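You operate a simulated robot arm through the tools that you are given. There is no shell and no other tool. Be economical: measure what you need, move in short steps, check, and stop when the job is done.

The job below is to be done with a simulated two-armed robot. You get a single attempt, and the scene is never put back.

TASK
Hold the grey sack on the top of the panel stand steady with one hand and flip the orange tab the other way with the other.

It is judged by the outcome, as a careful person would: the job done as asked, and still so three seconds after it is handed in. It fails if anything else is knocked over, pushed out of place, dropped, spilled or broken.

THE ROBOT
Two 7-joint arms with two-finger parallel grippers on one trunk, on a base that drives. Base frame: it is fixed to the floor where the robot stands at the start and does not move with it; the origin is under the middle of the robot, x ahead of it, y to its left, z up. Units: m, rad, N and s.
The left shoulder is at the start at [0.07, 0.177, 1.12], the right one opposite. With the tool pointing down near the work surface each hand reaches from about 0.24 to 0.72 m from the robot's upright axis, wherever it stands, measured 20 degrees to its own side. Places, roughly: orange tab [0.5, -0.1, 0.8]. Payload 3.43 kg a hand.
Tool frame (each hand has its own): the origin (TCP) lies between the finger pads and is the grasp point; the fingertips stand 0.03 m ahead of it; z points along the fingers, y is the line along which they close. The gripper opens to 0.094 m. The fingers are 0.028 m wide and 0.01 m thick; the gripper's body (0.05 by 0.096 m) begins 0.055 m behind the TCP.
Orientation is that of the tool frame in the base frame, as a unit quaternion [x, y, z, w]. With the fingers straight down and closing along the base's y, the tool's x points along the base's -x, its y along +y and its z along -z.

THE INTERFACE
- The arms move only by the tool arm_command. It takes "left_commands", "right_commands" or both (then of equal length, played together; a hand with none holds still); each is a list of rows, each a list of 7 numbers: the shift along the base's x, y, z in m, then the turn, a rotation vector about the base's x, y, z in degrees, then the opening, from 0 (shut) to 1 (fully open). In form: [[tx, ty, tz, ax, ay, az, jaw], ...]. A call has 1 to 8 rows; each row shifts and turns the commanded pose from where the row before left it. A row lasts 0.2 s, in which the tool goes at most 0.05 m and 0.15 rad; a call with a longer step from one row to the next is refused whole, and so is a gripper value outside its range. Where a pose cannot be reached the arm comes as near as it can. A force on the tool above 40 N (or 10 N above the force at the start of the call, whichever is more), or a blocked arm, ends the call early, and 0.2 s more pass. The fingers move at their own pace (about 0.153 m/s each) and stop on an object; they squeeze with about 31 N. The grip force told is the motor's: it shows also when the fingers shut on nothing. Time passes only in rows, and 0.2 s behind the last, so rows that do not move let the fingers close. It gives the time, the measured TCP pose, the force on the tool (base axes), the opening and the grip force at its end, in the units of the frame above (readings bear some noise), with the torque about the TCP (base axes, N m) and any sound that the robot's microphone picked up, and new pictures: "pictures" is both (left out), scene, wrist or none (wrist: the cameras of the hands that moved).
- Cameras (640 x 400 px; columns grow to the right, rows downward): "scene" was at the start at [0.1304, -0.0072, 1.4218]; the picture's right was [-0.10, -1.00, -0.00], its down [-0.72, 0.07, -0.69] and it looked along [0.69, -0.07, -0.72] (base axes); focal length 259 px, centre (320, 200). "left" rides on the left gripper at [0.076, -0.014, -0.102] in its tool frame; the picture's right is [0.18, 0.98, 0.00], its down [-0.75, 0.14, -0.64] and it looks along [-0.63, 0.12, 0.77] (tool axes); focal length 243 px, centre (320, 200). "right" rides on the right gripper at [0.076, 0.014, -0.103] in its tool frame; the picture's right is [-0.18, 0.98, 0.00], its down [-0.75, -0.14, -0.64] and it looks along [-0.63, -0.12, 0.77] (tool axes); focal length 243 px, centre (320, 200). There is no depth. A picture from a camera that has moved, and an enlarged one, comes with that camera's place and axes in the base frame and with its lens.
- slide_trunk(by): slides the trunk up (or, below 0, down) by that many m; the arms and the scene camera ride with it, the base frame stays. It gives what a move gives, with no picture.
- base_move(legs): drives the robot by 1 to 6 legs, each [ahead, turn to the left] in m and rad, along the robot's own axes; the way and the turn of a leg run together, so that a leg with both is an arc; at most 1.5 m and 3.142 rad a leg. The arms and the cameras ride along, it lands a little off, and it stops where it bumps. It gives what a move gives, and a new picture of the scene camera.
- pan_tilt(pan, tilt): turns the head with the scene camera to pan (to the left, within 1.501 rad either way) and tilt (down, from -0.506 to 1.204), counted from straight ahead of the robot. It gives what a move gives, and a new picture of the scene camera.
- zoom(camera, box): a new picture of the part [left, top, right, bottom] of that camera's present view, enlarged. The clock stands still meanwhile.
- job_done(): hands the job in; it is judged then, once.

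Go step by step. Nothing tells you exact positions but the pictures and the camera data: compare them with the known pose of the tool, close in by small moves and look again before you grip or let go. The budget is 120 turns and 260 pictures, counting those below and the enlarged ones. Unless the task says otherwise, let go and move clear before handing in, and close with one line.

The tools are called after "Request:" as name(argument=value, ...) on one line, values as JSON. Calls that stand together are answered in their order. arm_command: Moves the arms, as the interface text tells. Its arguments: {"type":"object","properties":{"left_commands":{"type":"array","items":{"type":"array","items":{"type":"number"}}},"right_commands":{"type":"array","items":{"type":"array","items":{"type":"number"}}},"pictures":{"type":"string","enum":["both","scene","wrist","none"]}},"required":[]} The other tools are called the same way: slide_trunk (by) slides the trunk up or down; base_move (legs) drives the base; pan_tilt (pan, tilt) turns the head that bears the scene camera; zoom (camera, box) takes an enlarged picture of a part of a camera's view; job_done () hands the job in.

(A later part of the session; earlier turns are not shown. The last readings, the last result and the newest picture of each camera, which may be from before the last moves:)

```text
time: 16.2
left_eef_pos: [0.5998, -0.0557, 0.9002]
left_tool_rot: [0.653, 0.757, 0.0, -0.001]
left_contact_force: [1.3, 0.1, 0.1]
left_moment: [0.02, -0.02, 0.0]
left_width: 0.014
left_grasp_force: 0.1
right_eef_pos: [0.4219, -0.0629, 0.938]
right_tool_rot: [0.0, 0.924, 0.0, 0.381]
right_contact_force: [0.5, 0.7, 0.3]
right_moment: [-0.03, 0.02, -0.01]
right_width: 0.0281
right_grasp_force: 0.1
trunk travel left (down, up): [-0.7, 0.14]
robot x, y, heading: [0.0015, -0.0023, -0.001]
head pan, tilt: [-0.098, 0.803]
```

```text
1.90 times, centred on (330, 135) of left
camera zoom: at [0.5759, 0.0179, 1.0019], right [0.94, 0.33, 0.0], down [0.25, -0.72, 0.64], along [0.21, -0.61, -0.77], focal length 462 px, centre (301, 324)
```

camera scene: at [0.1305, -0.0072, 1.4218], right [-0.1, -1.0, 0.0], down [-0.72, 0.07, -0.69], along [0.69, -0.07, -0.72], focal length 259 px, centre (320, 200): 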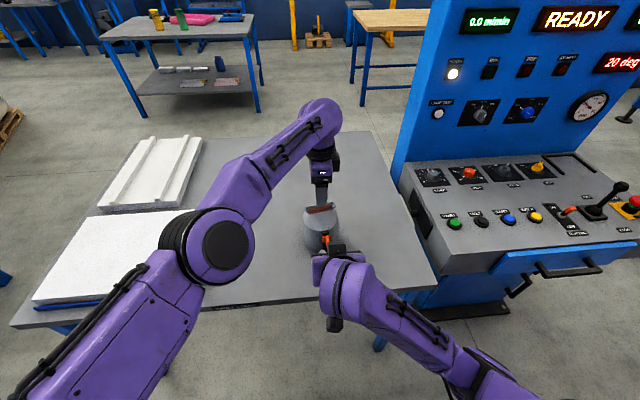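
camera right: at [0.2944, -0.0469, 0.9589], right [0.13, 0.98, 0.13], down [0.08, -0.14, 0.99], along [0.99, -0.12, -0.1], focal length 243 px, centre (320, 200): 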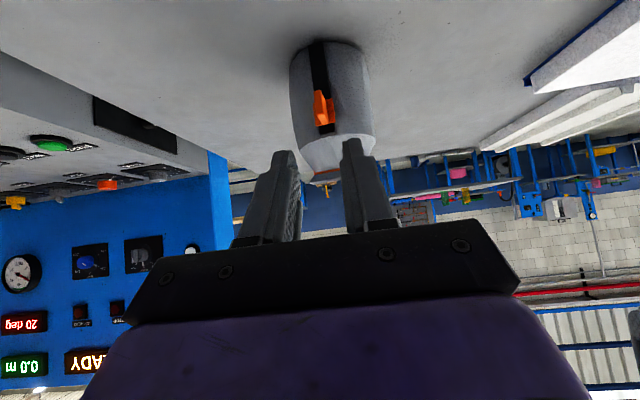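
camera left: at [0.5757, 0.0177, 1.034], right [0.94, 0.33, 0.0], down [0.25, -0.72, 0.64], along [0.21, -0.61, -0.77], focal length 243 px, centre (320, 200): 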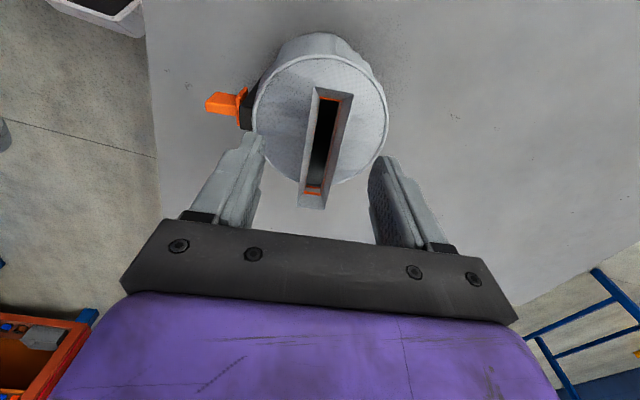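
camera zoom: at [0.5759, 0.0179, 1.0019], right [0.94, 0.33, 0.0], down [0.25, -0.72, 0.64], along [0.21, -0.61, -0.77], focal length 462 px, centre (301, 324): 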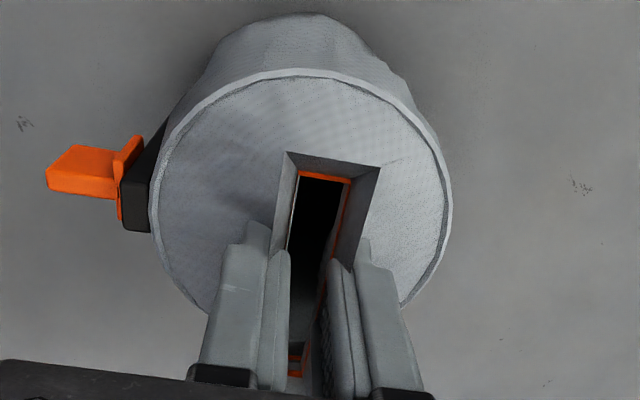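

The fingers pass into the neck without any force, so it isn't solid either; only the side walls are. I'll back out upward first, then turn back to rest both fingertips on the rim of the wall (left and right sides) and press down.

Request:
arm_command(left_commands=[[0, 0, 0, 0, 0, 0, 0.4], [0, 0, 0, 0, 0, 0, 0.4], [0, 0, 0.025, 0, 0, 0, 0.4], [0, 0, 0.03, 0, 0, 0, 0.4], [-0.001, 0, 0, 0, 0, 8.2, 0.93], [0, 0, 0, 0, 0, 8.2, 0.93], [0, 0, 0, 0, 0, 8.2, 0.93], [0, 0, 0, 0, 0, 8.2, 0.93]], pictures="none")

Request:
arm_command(left_commands=[[0, 0, 0, 0, 0, 8.2, 0.93], [0, 0, 0, 0, 0, 8.2, 0.93], [0, 0, 0, 0, 0, 8.2, 0.93], [0, 0, 0, 0, 0, 8.2, 0.93], [0, 0, 0, 0, 0, 8.2, 0.93], [0, 0, 0, 0, 0, 8.2, 0.93], [0, 0, -0.02, 0, 0, 8, 0.93]], pictures="wrist")

Request:
zoom(camera="scene", box=[280, 180, 360, 260])

Request:
zoom(camera="left", box=[200, 0, 440, 210])

```text
time: 18.0
left_eef_pos: [0.6, -0.0564, 0.9549]
left_tool_rot: [0.41, 0.912, 0.0, 0.0]
left_contact_force: [0.4, -0.3, 0.0]
left_moment: [-0.03, 0.0, 0.02]
left_width: 0.0875
left_grasp_force: 0.1
right_eef_pos: [0.4225, -0.0624, 0.9385]
right_tool_rot: [-0.001, 0.925, 0.0, 0.381]
right_contact_force: [-0.1, 0.5, 0.2]
right_moment: [0.01, 0.03, -0.01]
right_width: 0.0282
right_grasp_force: 0.0
trunk travel left (down, up): [-0.7, 0.14]
robot x, y, heading: [-0.0037, -0.0051, -0.0]
head pan, tilt: [-0.098, 0.803]
```

```text
time: 19.6
left_eef_pos: [0.5999, -0.0555, 0.9347]
left_tool_rot: [-0.076, 0.997, 0.0, 0.0]
left_contact_force: [-0.3, 0.1, 0.2]
left_moment: [0.0, 0.0, -0.01]
left_width: 0.0874
left_grasp_force: 0.0
right_eef_pos: [0.4214, -0.0635, 0.9382]
right_tool_rot: [0.001, 0.925, 0.0, 0.381]
right_contact_force: [-0.3, 0.5, -0.3]
right_moment: [0.0, -0.01, 0.02]
right_width: 0.0281
right_grasp_force: 0.1
trunk travel left (down, up): [-0.7, 0.14]
robot x, y, heading: [-0.0009, 0.0002, 0.002]
head pan, tilt: [-0.098, 0.803]
camera left: at [0.5277, -0.0808, 1.0365], right [-0.33, 0.94, 0.0], down [0.72, 0.25, 0.64], along [0.61, 0.21, -0.77], focal length 243 px, centre (320, 200)
```

left: 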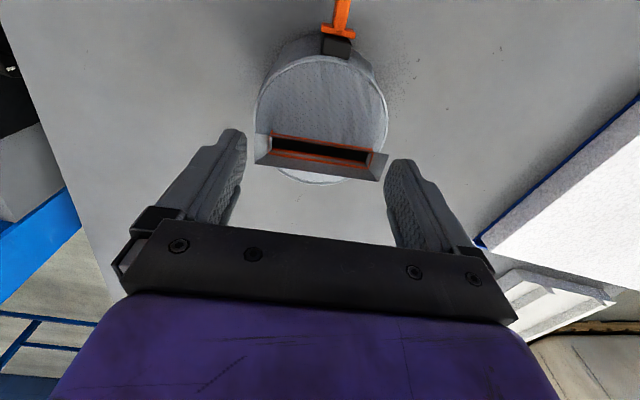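

```text
5.00 times, centred on (320, 220) of scene
camera zoom: at [0.1313, -0.0071, 1.4218], right [-0.1, -1.0, 0.0], down [-0.72, 0.07, -0.69], along [0.69, -0.07, -0.72], focal length 1293 px, centre (320, 100)
```

zoom: 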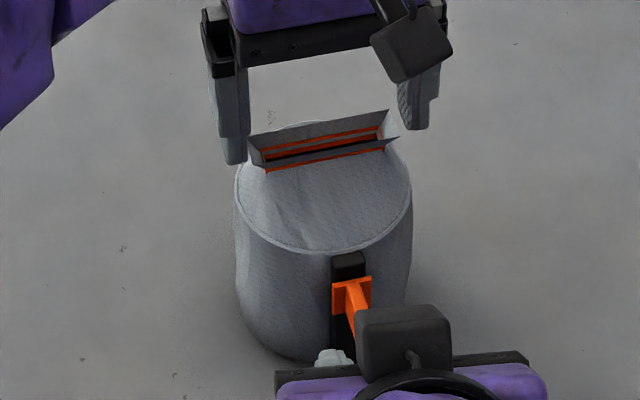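

```text
1.90 times, centred on (320, 105) of left
camera zoom: at [0.5277, -0.0808, 1.0365], right [-0.33, 0.94, 0.0], down [0.72, 0.25, 0.64], along [0.61, 0.21, -0.77], focal length 462 px, centre (320, 381)
```

zoom: 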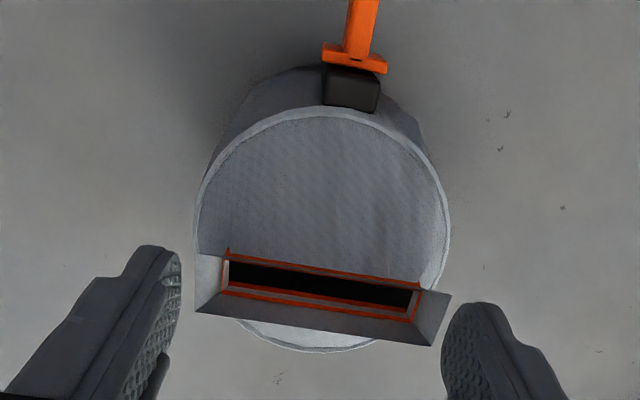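

The fingers are aligned over the two sides of the rim, straddling the neck. I'll lower towards the rim.

Request:
arm_command(left_commands=[[0, 0, -0.012, 0, 0, 0, 0.93], [0, 0, -0.012, 0, 0, 0, 0.93], [0, 0, -0.012, 0, 0, 0, 0.93], [0, 0, -0.003, 0, 0, 0, 0.93], [0, 0, -0.003, 0, 0, 0, 0.93]], pictures="none")

Request:
zoom(camera="left", box=[200, 30, 440, 240])

Request:
zoom(camera="scene", box=[280, 180, 360, 260])

```text
time: 20.8
left_eef_pos: [0.5992, -0.0553, 0.8948]
left_tool_rot: [-0.074, 0.997, 0.0, 0.002]
left_contact_force: [0.7, 0.2, 10.2]
left_moment: [0.29, 0.2, -0.14]
left_width: 0.0873
left_grasp_force: 0.0
right_eef_pos: [0.4205, -0.0629, 0.9393]
right_tool_rot: [0.0, 0.924, 0.0, 0.381]
right_contact_force: [-0.7, 0.3, 0.5]
right_moment: [0.03, -0.03, 0.02]
right_width: 0.028
right_grasp_force: 0.0
trunk travel left (down, up): [-0.7, 0.14]
robot x, y, heading: [-0.0006, -0.0023, 0.001]
head pan, tilt: [-0.098, 0.803]
```

```text
1.90 times, centred on (320, 135) of left
camera zoom: at [0.5262, -0.0803, 0.9966], right [-0.33, 0.94, 0.0], down [0.72, 0.25, 0.64], along [0.61, 0.21, -0.76], focal length 462 px, centre (320, 324)
```

zoom: 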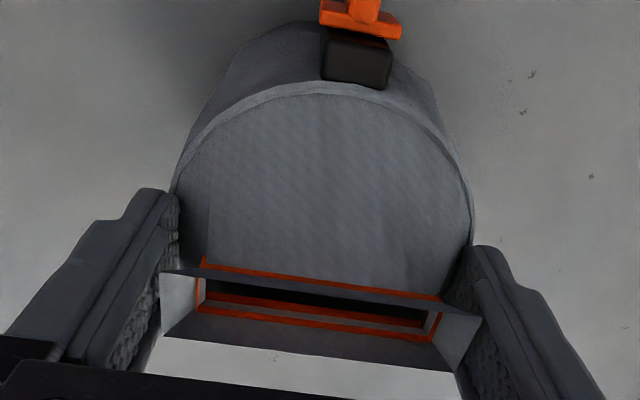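

```text
5.00 times, centred on (320, 220) of scene
camera zoom: at [0.1289, -0.007, 1.4222], right [-0.1, -1.0, 0.0], down [-0.72, 0.07, -0.7], along [0.69, -0.07, -0.72], focal length 1293 px, centre (320, 100)
```

zoom: 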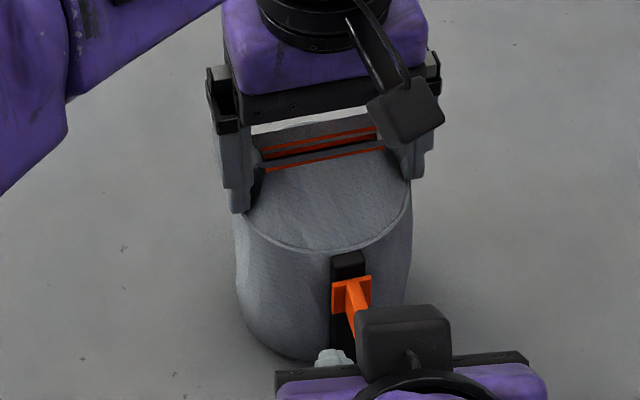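

Contact is firm at 10 N, so the rim is solid and the left hand is holding the sack down. I'll press slightly more, then bring the right hand closed and flatter above the tab.

Request:
arm_command(left_commands=[[0, 0, -0.001, 0, 0, 0, 0.93], [0, 0, 0, 0, 0, 0, 0.93], [0, 0, 0, 0, 0, 0, 0.93], [0, 0, 0, 0, 0, 0, 0.93]], right_commands=[[0.01, -0.0015, -0.008, 0, -6.7, 0, 0], [0.01, -0.0015, -0.008, 0, -6.7, 0, 0], [0.02, -0.0015, -0.009, 0, -6.7, 0, 0], [0.02, -0.0015, -0.009, 0, 0, 0, 0]])

Request:
zoom(camera="right", box=[260, 60, 420, 220])

Request:
zoom(camera="left", box=[260, 0, 420, 110])

```text
time: 21.7
left_eef_pos: [0.5982, -0.0558, 0.8952]
left_tool_rot: [-0.074, 0.997, -0.001, 0.004]
left_contact_force: [-4.0, -2.2, 10.6]
left_moment: [0.25, 0.32, 0.18]
left_width: 0.0871
left_grasp_force: 0.1
right_eef_pos: [0.4465, -0.0779, 0.8961]
right_tool_rot: [-0.059, 0.855, -0.047, 0.513]
right_contact_force: [-0.1, 0.0, -0.7]
right_moment: [0.01, -0.01, -0.02]
right_width: 0.0
right_grasp_force: 31.5
right hand out of reach, approached as far as the arm can: row 3, 4
trunk travel left (down, up): [-0.7, 0.14]
robot x, y, heading: [-0.0039, -0.0002, 0.004]
head pan, tilt: [-0.098, 0.803]
stopped in row 4 (right hand): the arm was blocked; the commanded pose is now the measured one
camera scene: at [0.1277, -0.0067, 1.4219], right [-0.1, -1.0, 0.0], down [-0.71, 0.07, -0.7], along [0.69, -0.07, -0.72], focal length 259 px, centre (320, 200)
camera right: at [0.3191, -0.0714, 0.8755], right [0.04, 1.0, 0.02], down [-0.21, -0.02, 0.98], along [0.98, -0.04, 0.21], focal length 243 px, centre (320, 200)
camera left: at [0.526, -0.08, 0.9965], right [-0.33, 0.94, 0.0], down [0.72, 0.25, 0.65], along [0.61, 0.21, -0.76], focal length 243 px, centre (320, 200)
```

scene: 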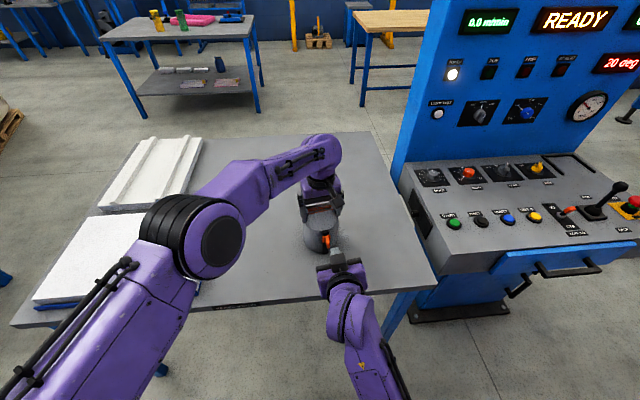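
right: 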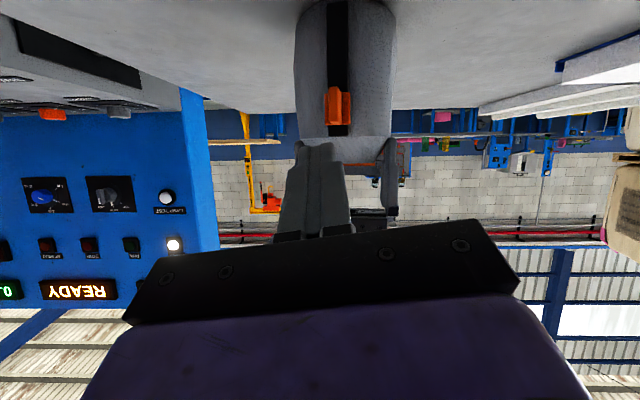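
left: 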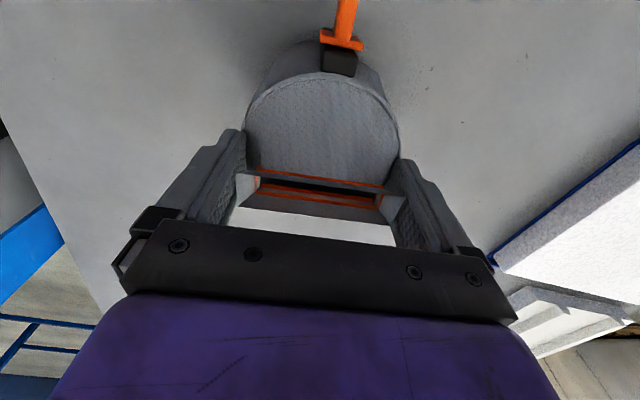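

```text
2.50 times, centred on (340, 140) of right
camera zoom: at [0.3191, -0.0714, 0.8755], right [0.04, 1.0, 0.02], down [-0.21, -0.02, 0.98], along [0.98, -0.04, 0.21], focal length 606 px, centre (270, 350)
```

zoom: 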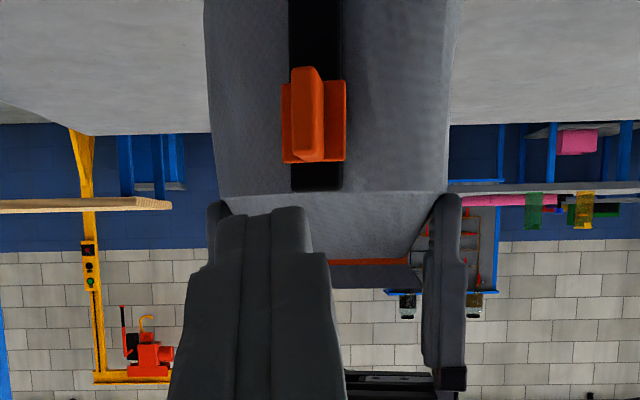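

```text
3.64 times, centred on (340, 55) of left
camera zoom: at [0.526, -0.08, 0.9965], right [-0.33, 0.94, 0.0], down [0.72, 0.25, 0.65], along [0.61, 0.21, -0.76], focal length 882 px, centre (247, 727)
```

zoom: 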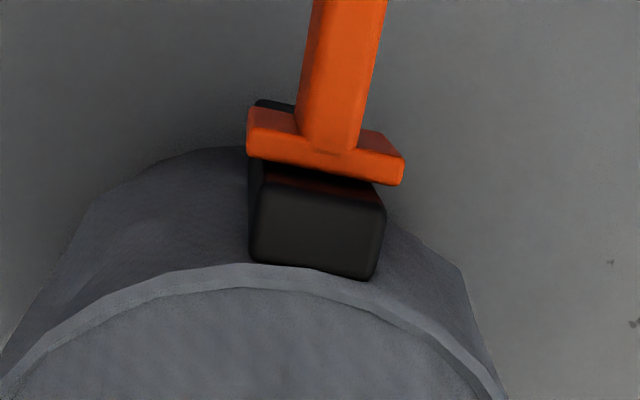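

The right arm cannot tilt that far. I measure the fin at x 0.516–0.538, y≈-0.070, z 0.831–0.857, so I'll go back to a tilt of about 48°.

Request:
arm_command(right_commands=[[0.006, 0.0025, 0.006, 2.57, 4.63, -1.33, 0], [0.006, 0.0025, 0.006, 2.57, 4.63, -1.33, 0], [0.006, 0.0025, 0.006, 2.57, 4.63, -1.33, 0]], pictures="wrist")

```text
time: 22.5
left_eef_pos: [0.5998, -0.0549, 0.8944]
left_tool_rot: [-0.075, 0.997, 0.0, 0.003]
left_contact_force: [-3.8, -4.8, 12.5]
left_moment: [0.08, 0.29, -0.02]
left_width: 0.0873
left_grasp_force: 0.1
right_eef_pos: [0.4636, -0.0696, 0.9157]
right_tool_rot: [0.004, 0.914, 0.003, 0.407]
right_contact_force: [0.3, -0.5, -0.4]
right_moment: [0.01, -0.02, -0.02]
right_width: 0.0
right_grasp_force: 30.6
trunk travel left (down, up): [-0.7, 0.14]
robot x, y, heading: [-0.0011, -0.0011, 0.005]
head pan, tilt: [-0.098, 0.803]
camera right: at [0.3374, -0.0544, 0.9276], right [0.13, 0.98, 0.14], down [0.03, -0.15, 0.99], along [0.99, -0.12, -0.04], focal length 243 px, centre (320, 200)
```

right: 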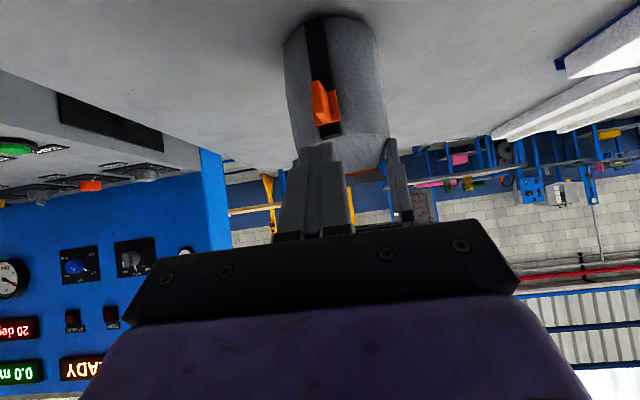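

The pose is good. I'll move forward until the tip is just above the fin.

Request:
arm_command(right_commands=[[0.015, 0, -0.002, 0, 0, 0, 0], [0.015, 0, -0.003, 0, 0, 0, 0], [0.012, -0.001, -0.004, 0, 0, 0, 0]], pictures="wrist")

Request:
zoom(camera="right", box=[250, 10, 410, 170])

Request:
zoom(camera="left", box=[260, 0, 420, 110])

Request:
zoom(camera="scene", box=[280, 180, 360, 260])

```text
time: 23.3
left_eef_pos: [0.5997, -0.0567, 0.8946]
left_tool_rot: [-0.075, 0.997, 0.0, 0.004]
left_contact_force: [-3.7, -3.6, 12.6]
left_moment: [-0.08, 0.24, 0.07]
left_width: 0.0872
left_grasp_force: 0.0
right_eef_pos: [0.5024, -0.0678, 0.9096]
right_tool_rot: [0.002, 0.914, 0.0, 0.406]
right_contact_force: [1.0, 0.0, 0.8]
right_moment: [0.01, 0.0, 0.03]
right_width: 0.0
right_grasp_force: 30.7
right hand out of reach, approached as far as the arm can: row 3
trunk travel left (down, up): [-0.7, 0.14]
robot x, y, heading: [0.0021, -0.002, -0.001]
head pan, tilt: [-0.098, 0.803]
camera right: at [0.375, -0.0522, 0.9227], right [0.13, 0.98, 0.14], down [0.03, -0.14, 0.99], along [0.99, -0.12, -0.05], focal length 243 px, centre (320, 200)
```

right: 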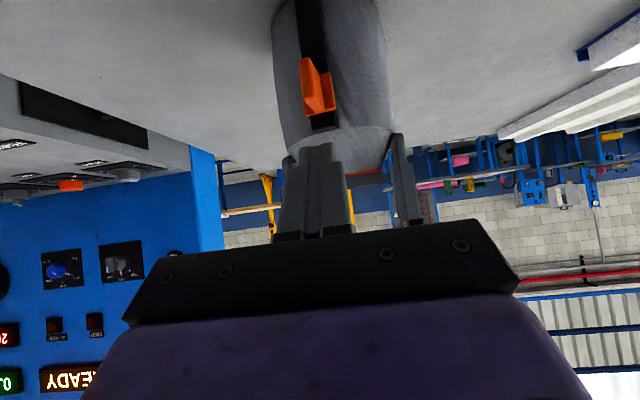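

```text
2.50 times, centred on (330, 90) of right
camera zoom: at [0.375, -0.0522, 0.9227], right [0.13, 0.98, 0.14], down [0.03, -0.14, 0.99], along [0.99, -0.12, -0.05], focal length 606 px, centre (295, 475)
```

zoom: 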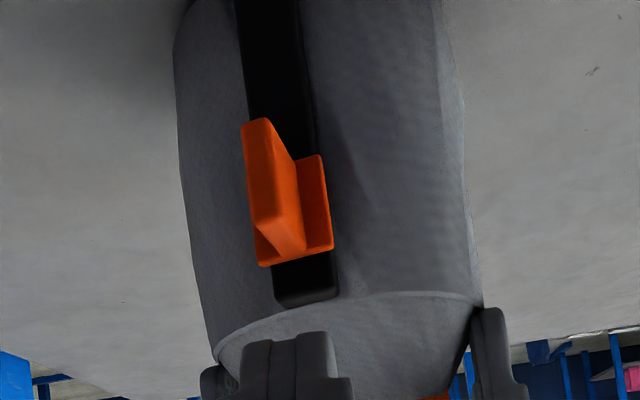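

```text
3.64 times, centred on (340, 55) of left
camera zoom: at [0.5259, -0.0803, 0.9963], right [-0.33, 0.94, 0.0], down [0.72, 0.25, 0.65], along [0.61, 0.21, -0.76], focal length 882 px, centre (247, 727)
```

zoom: 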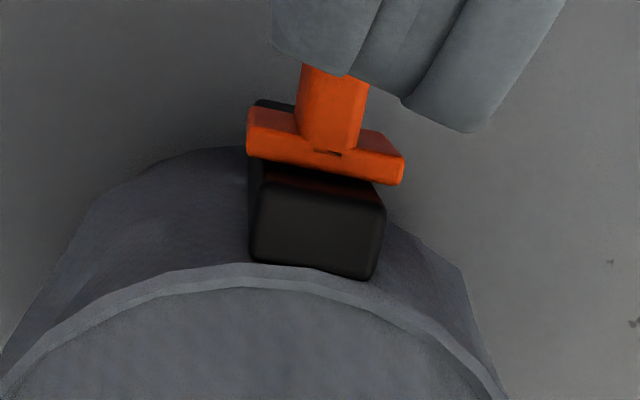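

```text
5.00 times, centred on (320, 220) of scene
camera zoom: at [0.1276, -0.0077, 1.4222], right [-0.1, -1.0, 0.0], down [-0.71, 0.07, -0.7], along [0.69, -0.07, -0.72], focal length 1293 px, centre (320, 100)
```

zoom: 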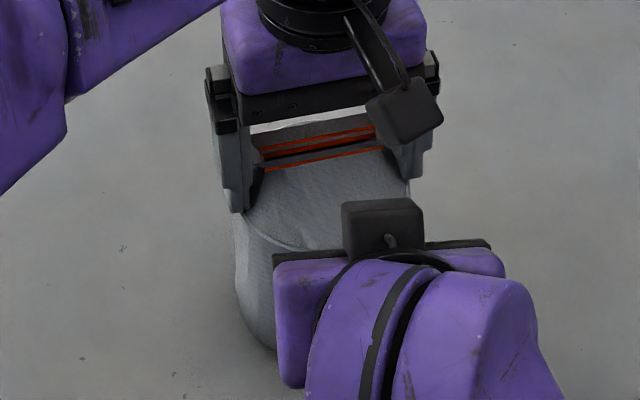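

The tip is over the fin. I'll lower until contact, nudging 2 mm to the right.

Request:
arm_command(right_commands=[[0, -0.002, -0.006, 0, 0, 0, 0], [0, 0, -0.006, 0, 0, 0, 0], [0, 0, -0.006, 0, 0, 0, 0], [0, 0, -0.005, 0, 0, 0, 0]], pictures="none")

Request:
zoom(camera="right", box=[250, 10, 410, 170])

Request:
zoom(camera="left", box=[260, 0, 420, 110])

```text
time: 24.3
left_eef_pos: [0.5981, -0.0561, 0.8948]
left_tool_rot: [-0.075, 0.997, 0.0, 0.003]
left_contact_force: [-2.4, -3.7, 16.4]
left_moment: [-0.08, 0.3, 0.04]
left_width: 0.0874
left_grasp_force: 0.1
right_eef_pos: [0.4927, -0.0613, 0.8982]
right_tool_rot: [0.001, 0.914, 0.001, 0.406]
right_contact_force: [-0.8, -0.1, -0.4]
right_moment: [0.01, -0.01, 0.02]
right_width: 0.0
right_grasp_force: 30.9
right hand out of reach, approached as far as the arm can: row 1, 2, 3, 4
trunk travel left (down, up): [-0.7, 0.14]
robot x, y, heading: [0.0021, 0.0008, 0.003]
head pan, tilt: [-0.098, 0.803]
```

```text
2.50 times, centred on (330, 90) of right
camera zoom: at [0.3663, -0.0458, 0.911], right [0.13, 0.98, 0.14], down [0.03, -0.14, 0.99], along [0.99, -0.12, -0.05], focal length 606 px, centre (295, 475)
```

zoom: 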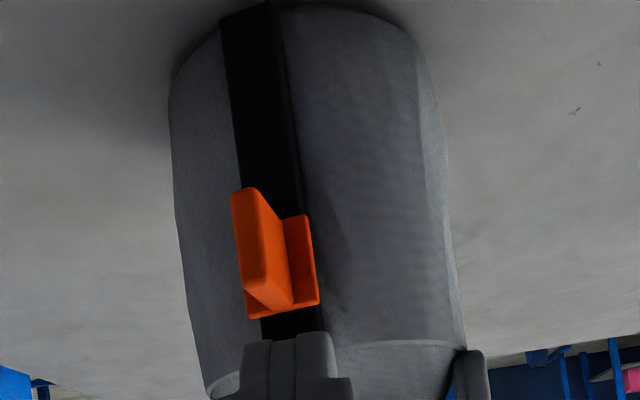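

```text
3.64 times, centred on (340, 55) of left
camera zoom: at [0.526, -0.0803, 0.9963], right [-0.33, 0.94, 0.0], down [0.72, 0.25, 0.65], along [0.61, 0.21, -0.76], focal length 882 px, centre (247, 727)
```

zoom: 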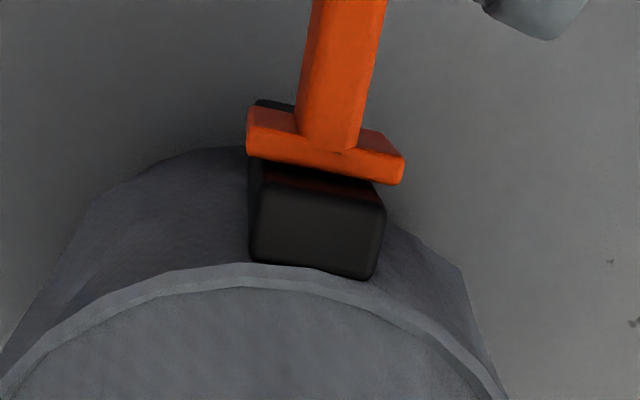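

At this orientation the right arm can't reach. Instead I'll come in from the right, with the hand tilted about x and the fingers pointing left-down. That suits this arm and lays the tip along the fin. First I'll back off and turn.

Request:
arm_command(right_commands=[[-0.03, -0.025, 0.025, 0, 0, 0, 0], [-0.02, -0.03, 0.03, 5.22, 4.97, 2.32, 0], [0, -0.02, 0.01, 5.22, 4.97, 2.32, 0], [0, -0.02, 0, 5.22, 4.97, 2.32, 0], [0, 0, 0, 5.22, 4.97, 2.32, 0], [0, 0, 0, 5.22, 4.97, 2.32, 0]], pictures="none")

Request:
arm_command(right_commands=[[0.01, 0, 0, 5.22, 4.97, 2.32, 0], [0.01, 0, 0, 5.22, 4.97, 2.32, 0], [0.01, 0, 0, 5.22, 4.97, 2.32, 0], [0, 0, 0, 5.22, 4.97, 2.32, 0]], pictures="both")

```text
time: 25.7
left_eef_pos: [0.5978, -0.0551, 0.8956]
left_tool_rot: [-0.074, 0.997, -0.002, 0.003]
left_contact_force: [-2.2, -5.2, 18.5]
left_moment: [0.17, 0.36, 0.24]
left_width: 0.087
left_grasp_force: 0.1
right_eef_pos: [0.3898, -0.0, 0.9818]
right_tool_rot: [0.003, 0.951, 0.245, 0.19]
right_contact_force: [0.2, 1.2, 0.6]
right_moment: [-0.02, -0.01, 0.01]
right_width: 0.0
right_grasp_force: 31.2
right hand out of reach, approached as far as the arm can: row 2, 3, 4, 5, 6
trunk travel left (down, up): [-0.7, 0.14]
robot x, y, heading: [0.0011, -0.0005, 0.005]
head pan, tilt: [-0.098, 0.803]
```

```text
time: 26.6
left_eef_pos: [0.5997, -0.0547, 0.8947]
left_tool_rot: [-0.074, 0.997, -0.001, 0.003]
left_contact_force: [-6.7, -1.1, 9.9]
left_moment: [0.24, 0.38, 0.18]
left_width: 0.0871
left_grasp_force: 0.0
right_eef_pos: [0.37, 0.0515, 0.9307]
right_tool_rot: [0.019, 0.955, 0.292, 0.052]
right_contact_force: [0.3, 0.0, 0.3]
right_moment: [0.01, 0.0, -0.02]
right_width: 0.0
right_grasp_force: 30.8
right hand out of reach, approached as far as the arm can: row 1, 2, 3, 4
trunk travel left (down, up): [-0.7, 0.14]
robot x, y, heading: [0.0005, -0.0021, -0.001]
head pan, tilt: [-0.098, 0.803]
stopped in row 4 (right hand): the arm was blocked; the commanded pose is now the measured one
camera scene: at [0.1279, -0.0068, 1.422], right [-0.1, -1.0, 0.0], down [-0.71, 0.07, -0.7], along [0.69, -0.07, -0.72], focal length 259 px, centre (320, 200)
camera right: at [0.2831, 0.0115, 1.0177], right [0.19, 0.8, 0.57], down [0.68, -0.52, 0.52], along [0.71, 0.29, -0.64], focal length 243 px, centre (320, 200)
```

scene: 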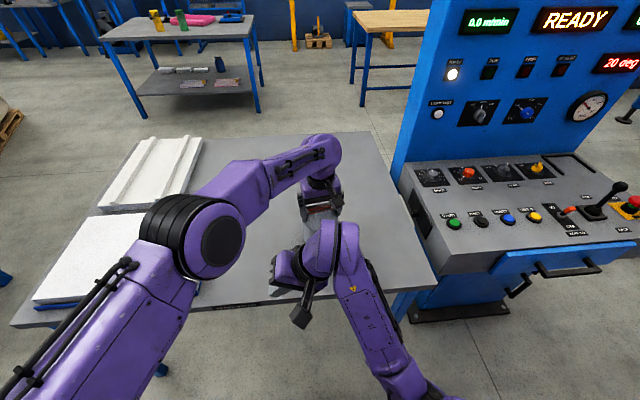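
right: 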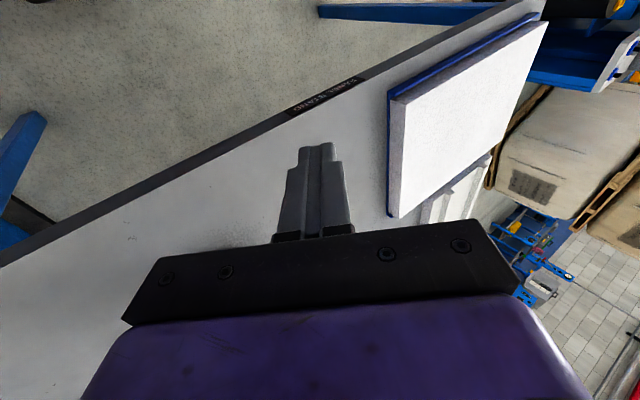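

The arm got into an awkward pose because of a joint limit. I'll bring the right hand back toward pointing straight down, moving right and up.

Request:
arm_command(right_commands=[[0, -0.01, 0.02, -8, 0, 0, 0], [0, -0.02, 0.02, -8, 0, 0, 0], [0, -0.03, 0.02, -8, 0, 0, 0], [0, -0.03, 0.02, -8, 0, 0, 0]], pictures="scene")

```text
time: 27.6
left_eef_pos: [0.5979, -0.0547, 0.8956]
left_tool_rot: [-0.075, 0.997, 0.001, 0.004]
left_contact_force: [-4.5, -0.8, 9.9]
left_moment: [0.15, 0.29, -0.03]
left_width: 0.0867
left_grasp_force: 0.1
right_eef_pos: [0.4456, -0.056, 0.9369]
right_tool_rot: [0.004, 0.998, 0.018, 0.055]
right_contact_force: [-0.3, 0.0, -0.2]
right_moment: [0.04, -0.01, 0.0]
right_width: 0.0
right_grasp_force: 31.0
right hand out of reach, approached as far as the arm can: row 2, 3, 4
trunk travel left (down, up): [-0.7, 0.14]
robot x, y, heading: [-0.0009, 0.0005, 0.006]
head pan, tilt: [-0.098, 0.803]
camera scene: at [0.1275, -0.0076, 1.4222], right [-0.1, -1.0, 0.0], down [-0.71, 0.07, -0.7], along [0.69, -0.07, -0.72], focal length 259 px, centre (320, 200)
```

scene: 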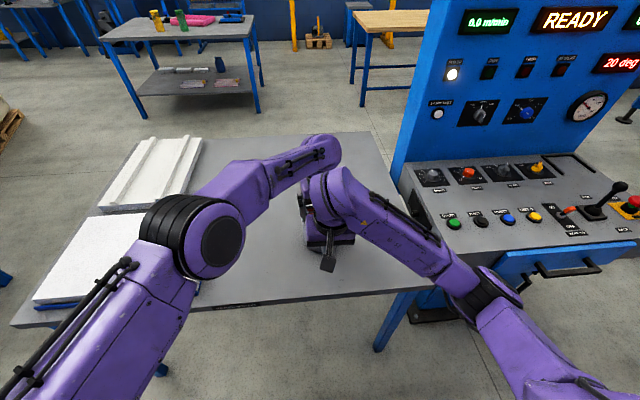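

The right arm has swung to an elbow-out pose. I'll let it settle and check.

Request:
arm_command(right_commands=[[0, -0.03, 0.01, 0, 0, 0, 0], [0, -0.03, 0, 0, 0, 0, 0]], pictures="scene")

Request:
zoom(camera="left", box=[200, 0, 440, 210])

```text
time: 28.2
left_eef_pos: [0.5987, -0.0542, 0.8947]
left_tool_rot: [-0.074, 0.997, 0.0, 0.003]
left_contact_force: [-5.2, -0.2, 11.3]
left_moment: [0.2, 0.31, -0.07]
left_width: 0.0869
left_grasp_force: 0.0
right_eef_pos: [0.4437, -0.116, 0.9463]
right_tool_rot: [0.004, 0.998, 0.017, 0.054]
right_contact_force: [0.4, -1.1, 1.1]
right_moment: [0.0, 0.01, 0.0]
right_width: 0.0
right_grasp_force: 31.0
trunk travel left (down, up): [-0.7, 0.14]
robot x, y, heading: [-0.0014, -0.0004, -0.002]
head pan, tilt: [-0.098, 0.803]
camera scene: at [0.1276, -0.0076, 1.4222], right [-0.1, -1.0, 0.0], down [-0.71, 0.07, -0.7], along [0.69, -0.07, -0.72], focal length 259 px, centre (320, 200)
```

scene: 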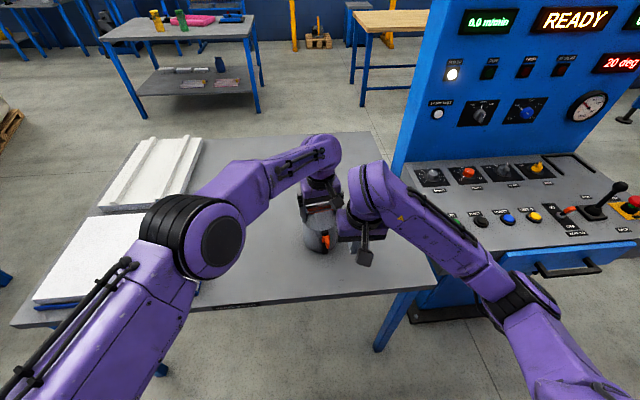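

```text
1.90 times, centred on (320, 105) of left
camera zoom: at [0.5262, -0.0799, 0.9963], right [-0.33, 0.94, 0.0], down [0.72, 0.25, 0.65], along [0.61, 0.21, -0.76], focal length 462 px, centre (320, 381)
```

zoom: 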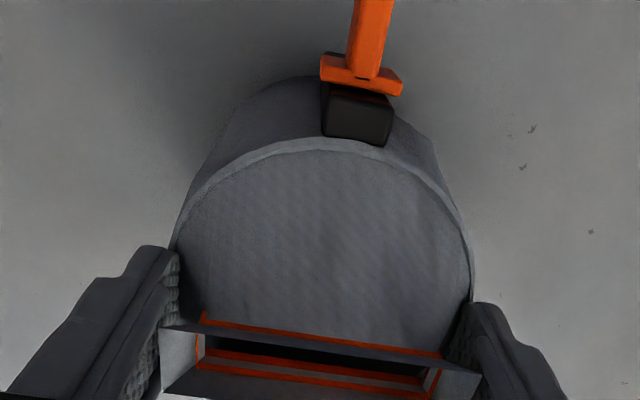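

The sack is unmoved and still held, and the right arm is free. I'll tilt it about x in this elbow-out pose, staying to the right.

Request:
arm_command(right_commands=[[0, -0.02, 0.0, 8, 0, 0, 0], [0, -0.02, 0.0, 8, 0, 0, 0], [0, -0.02, 0.0, 8, 0, 0, 0], [0, -0.01, 0.0, 8, 0, 0, 0], [0, 0, 0, 8, 0, 0, 0]], pictures="both")

```text
time: 29.4
left_eef_pos: [0.5989, -0.0547, 0.8964]
left_tool_rot: [-0.075, 0.997, 0.0, 0.004]
left_contact_force: [-2.9, -1.2, 13.9]
left_moment: [0.21, 0.3, 0.02]
left_width: 0.0871
left_grasp_force: 0.1
right_eef_pos: [0.4579, -0.1204, 0.9573]
right_tool_rot: [0.006, 0.993, 0.109, 0.049]
right_contact_force: [0.3, 0.1, 0.8]
right_moment: [-0.02, -0.03, 0.0]
right_width: 0.0
right_grasp_force: 30.9
right hand out of reach, approached as far as the arm can: row 2, 3, 4, 5
trunk travel left (down, up): [-0.7, 0.14]
robot x, y, heading: [-0.0023, 0.0021, -0.001]
head pan, tilt: [-0.098, 0.803]
camera scene: at [0.1278, -0.0073, 1.4222], right [-0.1, -1.0, 0.0], down [-0.71, 0.07, -0.7], along [0.69, -0.07, -0.72], focal length 259 px, centre (320, 200)
camera right: at [0.3717, -0.126, 1.0535], right [0.18, 0.96, 0.23], down [0.69, -0.29, 0.67], along [0.7, 0.04, -0.71], focal length 243 px, centre (320, 200)
```

scene: 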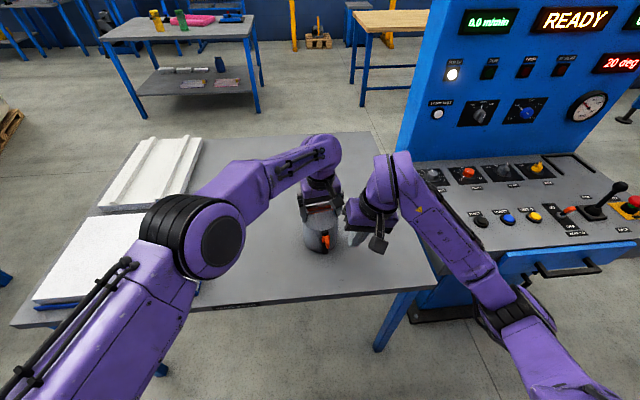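
right: 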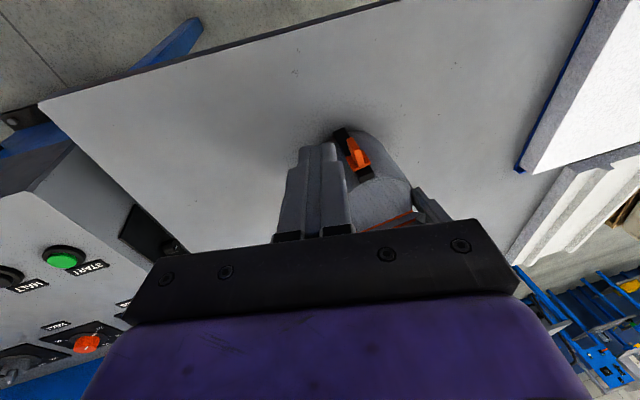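

Tilting about x is limited here. I'll undo it and test instead a forward tilt of about 35° in this new elbow-out arm configuration.

Request:
arm_command(right_commands=[[0, 0.014, 0, -8, 0, 0, 0], [0, 0.014, 0, -8, 0, 0, 0], [0, 0.014, 0, -8, 0, 0, 0], [0, 0.014, 0, -8, 0, 0, 0], [0, 0.014, 0, -8, 0, 0, 0], [0, 0, 0, -2, -8, 0, 0], [0, 0, 0, 0, -8, 0, 0], [0, 0, 0, 0, -8, 0, 0]], pictures="none")

Request:
arm_command(right_commands=[[0.01, 0.012, -0.005, 0, -6, 0, 0], [0.01, 0.012, -0.005, 0, 0, 0, 0], [0.01, 0.011, -0.01, 0, 0, 0, 0], [0.01, 0.01, -0.01, 0, 0, 0, 0]], pictures="wrist")

```text
time: 30.2
left_eef_pos: [0.6037, -0.0492, 0.8954]
left_tool_rot: [-0.076, 0.997, 0.002, 0.009]
left_contact_force: [-0.1, -1.7, 5.5]
left_moment: [-0.38, -0.08, -0.1]
left_width: 0.088
left_grasp_force: 0.6
right_eef_pos: [0.4713, -0.0846, 0.9561]
right_tool_rot: [-0.004, 0.995, -0.086, 0.049]
right_contact_force: [-2.5, 1.1, 6.6]
right_moment: [0.06, -0.42, 0.1]
right_width: 0.0
right_grasp_force: 31.0
right hand out of reach, approached as far as the arm can: row 3, 4
trunk travel left (down, up): [-0.7, 0.14]
robot x, y, heading: [-0.0016, 0.0022, 0.002]
head pan, tilt: [-0.098, 0.803]
stopped in row 4 (right hand): the force on the tool passed its limit at 70 N (the readings are from after the stop); the commanded pose is now the measured one
```

```text
time: 30.8
left_eef_pos: [0.6105, -0.0402, 0.8953]
left_tool_rot: [-0.087, 0.996, 0.002, 0.01]
left_contact_force: [3.4, -1.5, 4.7]
left_moment: [-0.42, -0.08, 0.1]
left_width: 0.089
left_grasp_force: 2.0
right_eef_pos: [0.4878, -0.0668, 0.9516]
right_tool_rot: [0.004, 0.991, -0.082, 0.104]
right_contact_force: [-1.8, 0.1, 2.8]
right_moment: [0.07, -0.25, 0.0]
right_width: 0.0002
right_grasp_force: 30.9
trunk travel left (down, up): [-0.7, 0.14]
robot x, y, heading: [-0.0026, 0.0051, 0.003]
head pan, tilt: [-0.098, 0.803]
stopped in row 2 (right hand): the force on the tool passed its limit at 46 N (the readings are from after the stop); the commanded pose is now the measured one
camera right: at [0.3933, -0.0365, 1.0329], right [0.2, 0.97, -0.12], down [0.6, -0.03, 0.8], along [0.77, -0.24, -0.59], focal length 243 px, centre (320, 200)
```

right: 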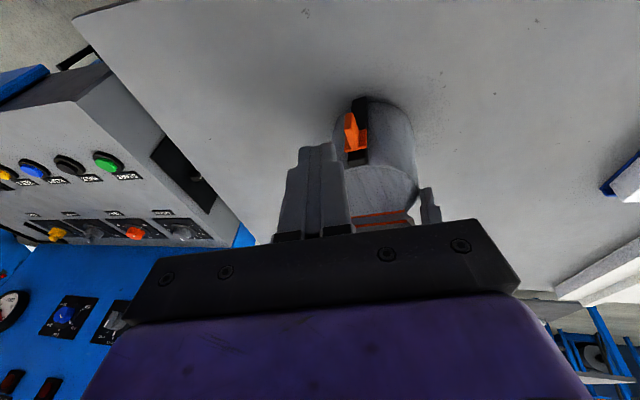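

The right hand bumped the left one and shoved it by about 15 mm. I'll back the right hand away to the right and towards the robot, then check the sack.

Request:
arm_command(right_commands=[[-0.03, -0.02, 0, 0, 0, 0, 0], [-0.03, -0.03, 0, 0, 0, 0, 0], [0, -0.04, 0.01, 0, 0, 0, 0], [0, -0.04, 0.01, 0, 0, 0, 0]], pictures="scene")

Request:
zoom(camera="scene", box=[280, 180, 360, 260])

Request:
zoom(camera="left", box=[200, 0, 440, 210])

```text
time: 31.8
left_eef_pos: [0.6107, -0.0402, 0.8949]
left_tool_rot: [-0.086, 0.996, 0.002, 0.01]
left_contact_force: [4.1, -0.2, 12.9]
left_moment: [-0.63, -0.1, 0.22]
left_width: 0.0876
left_grasp_force: 0.2
right_eef_pos: [0.4474, -0.2089, 0.9606]
right_tool_rot: [0.003, 0.991, -0.082, 0.102]
right_contact_force: [-0.1, 0.2, 0.0]
right_moment: [0.01, 0.0, -0.03]
right_width: 0.0
right_grasp_force: 31.4
right hand out of reach, approached as far as the arm can: row 1, 2
trunk travel left (down, up): [-0.7, 0.14]
robot x, y, heading: [0.0, 0.0008, 0.001]
head pan, tilt: [-0.098, 0.803]
camera scene: at [0.1288, -0.0089, 1.4221], right [-0.1, -1.0, 0.0], down [-0.71, 0.07, -0.7], along [0.69, -0.07, -0.72], focal length 259 px, centre (320, 200)
```

scene: 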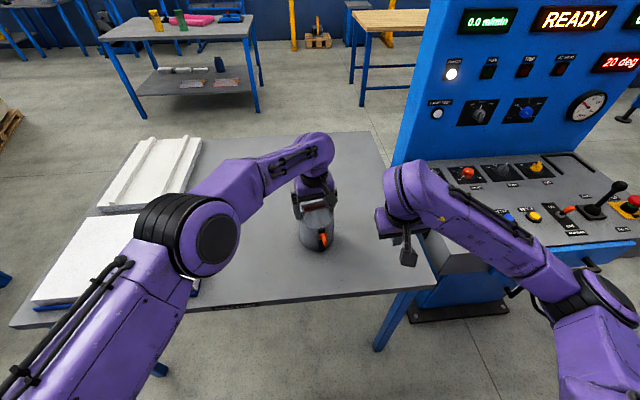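

```text
5.00 times, centred on (320, 220) of scene
camera zoom: at [0.1288, -0.0089, 1.4221], right [-0.1, -1.0, 0.0], down [-0.71, 0.07, -0.7], along [0.69, -0.07, -0.72], focal length 1293 px, centre (320, 100)
```

zoom: 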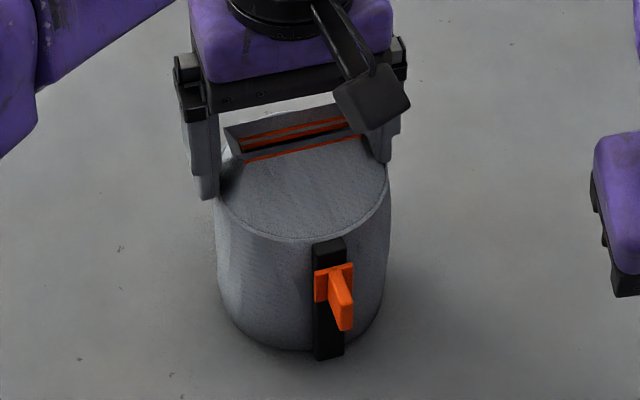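

```text
1.90 times, centred on (320, 105) of left
camera zoom: at [0.537, -0.0684, 0.9955], right [-0.35, 0.94, 0.0], down [0.71, 0.26, 0.66], along [0.62, 0.23, -0.75], focal length 462 px, centre (320, 381)
```

zoom: 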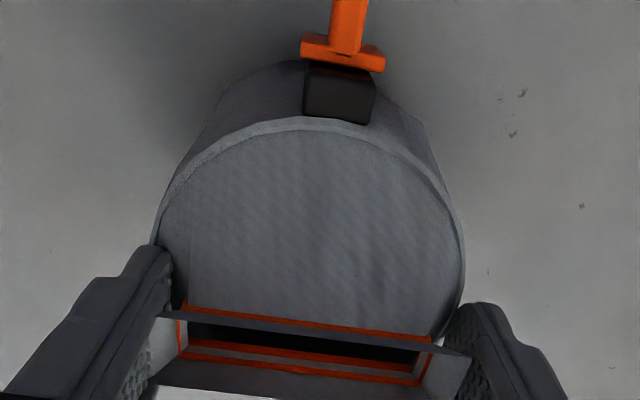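

The sack was dragged about 10 mm left with the left hand; I can drag it back later, since it follows the hold. Now I'll test, well clear to the right, what the right arm can reach at a 35° forward tilt.

Request:
arm_command(right_commands=[[0, 0, 0, 2.2, -5.8, 0.8, 0], [0, 0, 0, 2.2, -5.8, 0.8, 0], [0, 0, 0, 2.2, -5.8, 0.8, 0], [0, 0, 0, 2.2, -5.8, 0.8, 0], [0.02, 0, -0.02, 0, 0, 0, 0], [0.02, 0, -0.02, 0, 0, 0, 0], [0.02, 0, -0.02, 0, 0, 0, 0]], pictures="scene")

```text
time: 33.4
left_eef_pos: [0.6102, -0.0406, 0.8942]
left_tool_rot: [-0.088, 0.996, 0.002, 0.01]
left_contact_force: [4.7, -2.0, 16.4]
left_moment: [-0.91, -0.1, 0.27]
left_width: 0.0883
left_grasp_force: 1.1
right_eef_pos: [0.5122, -0.1929, 0.9071]
right_tool_rot: [0.001, 0.974, -0.037, 0.225]
right_contact_force: [-0.1, -0.3, 0.3]
right_moment: [0.0, 0.0, -0.02]
right_width: 0.0
right_grasp_force: 30.2
right hand out of reach, approached as far as the arm can: row 3, 4, 6, 7
trunk travel left (down, up): [-0.7, 0.14]
robot x, y, heading: [-0.0027, -0.0061, -0.002]
head pan, tilt: [-0.098, 0.803]
camera scene: at [0.1287, -0.0069, 1.4221], right [-0.1, -1.0, 0.0], down [-0.71, 0.07, -0.7], along [0.69, -0.07, -0.72], focal length 259 px, centre (320, 200)
```

scene: 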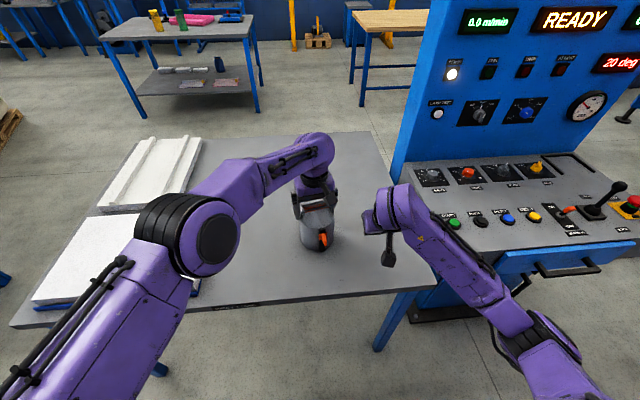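

Lower and farther positions limit the tilt, so lowering the trunk about 0.15 m will help the right arm. First I'll drag the sack back with the left hand by about 7 mm in x and 8 mm in y, to its original spot.

Request:
arm_command(left_commands=[[-0.002, -0.002, 0, 0, 0, -0.6, 0.93], [-0.002, -0.002, 0, 0, 0, -0.6, 0.93], [-0.002, -0.002, 0, 0, 0, -0.6, 0.93], [-0.001, -0.002, 0, 0, 0, -0.6, 0.93]], pictures="none")

Request:
zoom(camera="scene", box=[270, 180, 370, 270])

```text
time: 34.4
left_eef_pos: [0.6054, -0.0484, 0.895]
left_tool_rot: [-0.066, 0.998, 0.002, 0.008]
left_contact_force: [11.2, -2.0, 22.4]
left_moment: [-1.15, -0.7, 0.43]
left_width: 0.0894
left_grasp_force: 1.9
right_eef_pos: [0.5127, -0.1939, 0.9082]
right_tool_rot: [0.0, 0.974, -0.037, 0.225]
right_contact_force: [0.1, 0.4, 1.5]
right_moment: [-0.01, -0.04, 0.03]
right_width: 0.0002
right_grasp_force: 31.0
trunk travel left (down, up): [-0.7, 0.14]
robot x, y, heading: [0.0037, -0.0004, -0.001]
head pan, tilt: [-0.098, 0.803]
```

```text
4.44 times, centred on (320, 225) of scene
camera zoom: at [0.1292, -0.0076, 1.4221], right [-0.1, -1.0, 0.0], down [-0.72, 0.07, -0.7], along [0.69, -0.07, -0.72], focal length 1150 px, centre (320, 89)
```

zoom: 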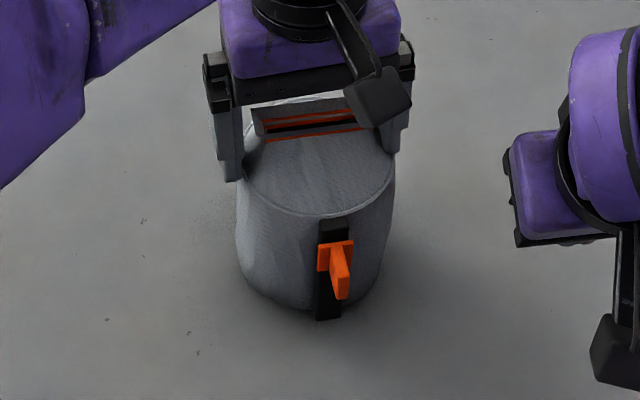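

The sack is now within about 3–5 mm of its original place. One more small drag.

Request:
arm_command(left_commands=[[-0.003, -0.001, 0, 0, 0, 0, 0.93], [-0.003, -0.002, 0, 0, 0, 0, 0.93]], pictures="none")

Request:
zoom(camera="scene", box=[270, 180, 370, 270])

```text
time: 35.0
left_eef_pos: [0.5981, -0.0513, 0.8967]
left_tool_rot: [-0.066, 0.998, 0.002, 0.01]
left_contact_force: [12.3, -4.3, 25.6]
left_moment: [-1.36, -0.86, 0.44]
left_width: 0.0906
left_grasp_force: 3.0
right_eef_pos: [0.5122, -0.1942, 0.908]
right_tool_rot: [0.0, 0.974, -0.037, 0.225]
right_contact_force: [0.1, -0.5, 0.9]
right_moment: [-0.03, 0.01, 0.04]
right_width: 0.0001
right_grasp_force: 31.0
trunk travel left (down, up): [-0.7, 0.14]
robot x, y, heading: [0.0019, -0.0035, 0.001]
head pan, tilt: [-0.098, 0.803]
```

```text
4.44 times, centred on (320, 225) of scene
camera zoom: at [0.1285, -0.0078, 1.4222], right [-0.1, -1.0, 0.0], down [-0.71, 0.07, -0.7], along [0.69, -0.07, -0.72], focal length 1150 px, centre (320, 89)
```

zoom: 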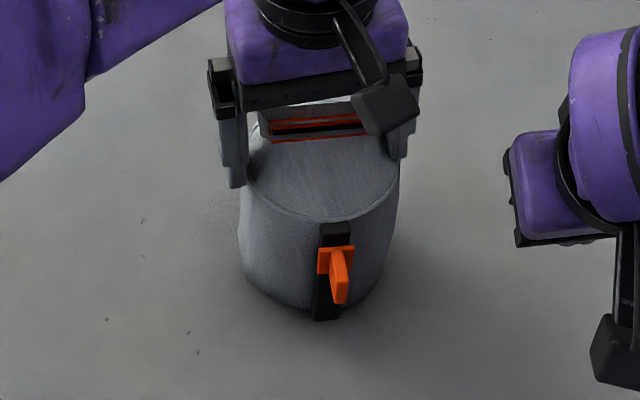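

The base may not be following now while the top does, so the sack could be leaning. I'll lift the left hand to release and look.

Request:
arm_command(left_commands=[[0, 0, 0.004, 0, 0, 0, 0.96], [0, 0, 0.008, 0, 0, 0, 1], [0, 0, 0.02, 0, 0, 0, 1], [0, 0, 0.03, 0, 0, 0, 1]], pictures="none")

Request:
zoom(camera="scene", box=[270, 180, 370, 270])

```text
time: 36.0
left_eef_pos: [0.5969, -0.0519, 0.9561]
left_tool_rot: [-0.066, 0.998, 0.003, 0.008]
left_contact_force: [0.2, -0.6, -0.1]
left_moment: [0.0, 0.04, -0.01]
left_width: 0.0936
left_grasp_force: 0.0
right_eef_pos: [0.5131, -0.1942, 0.9072]
right_tool_rot: [0.0, 0.974, -0.037, 0.225]
right_contact_force: [0.3, 0.3, 0.0]
right_moment: [0.01, -0.03, -0.02]
right_width: 0.0001
right_grasp_force: 31.0
trunk travel left (down, up): [-0.7, 0.14]
robot x, y, heading: [-0.0008, -0.0041, 0.003]
head pan, tilt: [-0.098, 0.803]
```

```text
4.44 times, centred on (320, 225) of scene
camera zoom: at [0.1299, -0.0076, 1.4218], right [-0.1, -1.0, 0.0], down [-0.72, 0.07, -0.69], along [0.69, -0.07, -0.72], focal length 1150 px, centre (320, 89)
```

zoom: 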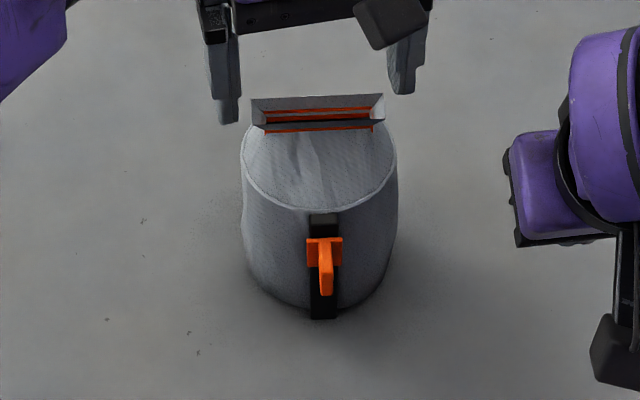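

The sack stands upright, only a few mm and a few degrees off, which I'll correct with the next hold. I'll raise both hands and then lower the trunk by 0.15 m.

Request:
arm_command(left_commands=[[0, 0, 0.03, 0, 0, 0, 0.93], [0, 0, 0.03, 0, 0, 0, 0.93], [0, 0, 0.03, 0, 0, 0, 0.93], [0, 0, 0.03, 0, 0, 0, 0.93], [0, 0, 0.03, 0, 0, 0, 0.93], [0, 0, 0, 0, 0, 0, 0.93]], right_commands=[[-0.02, -0.01, 0.03, 0, 0, 0, 0], [-0.02, -0.01, 0.03, 0, 0, 0, 0], [-0.02, 0, 0.03, 0, 0, 0, 0], [0, 0, 0.03, 0, 0, 0, 0], [0, 0, 0.03, 0, -6, 0, 0], [0, 0, 0.03, 0, -6, 0, 0]], pictures="none")

Request:
slide_trunk(by=-0.13)

```text
time: 37.4
left_eef_pos: [0.5959, -0.0492, 1.1059]
left_tool_rot: [-0.065, 0.998, 0.003, 0.009]
left_contact_force: [-0.7, 0.8, 0.3]
left_moment: [0.0, -0.01, 0.02]
left_width: 0.0876
left_grasp_force: 0.0
right_eef_pos: [0.4538, -0.2117, 1.0867]
right_tool_rot: [0.004, 0.944, -0.035, 0.327]
right_contact_force: [0.3, 0.5, -0.4]
right_moment: [-0.01, -0.01, 0.03]
right_width: 0.0
right_grasp_force: 30.4
trunk travel left (down, up): [-0.7, 0.14]
robot x, y, heading: [0.0003, -0.0008, -0.004]
head pan, tilt: [-0.098, 0.803]
```

```text
time: 39.0
left_eef_pos: [0.5971, -0.0508, 0.9757]
left_tool_rot: [-0.065, 0.998, 0.003, 0.009]
left_contact_force: [0.8, 0.4, 0.1]
left_moment: [-0.01, -0.01, 0.02]
left_width: 0.0872
left_grasp_force: 0.1
right_eef_pos: [0.4539, -0.214, 0.9565]
right_tool_rot: [0.004, 0.945, -0.034, 0.326]
right_contact_force: [-0.3, 0.8, -0.1]
right_moment: [0.02, 0.0, -0.01]
right_width: 0.0
right_grasp_force: 30.8
trunk travel left (down, up): [-0.57, 0.27]
robot x, y, heading: [0.003, -0.0001, -0.002]
head pan, tilt: [-0.098, 0.803]
```

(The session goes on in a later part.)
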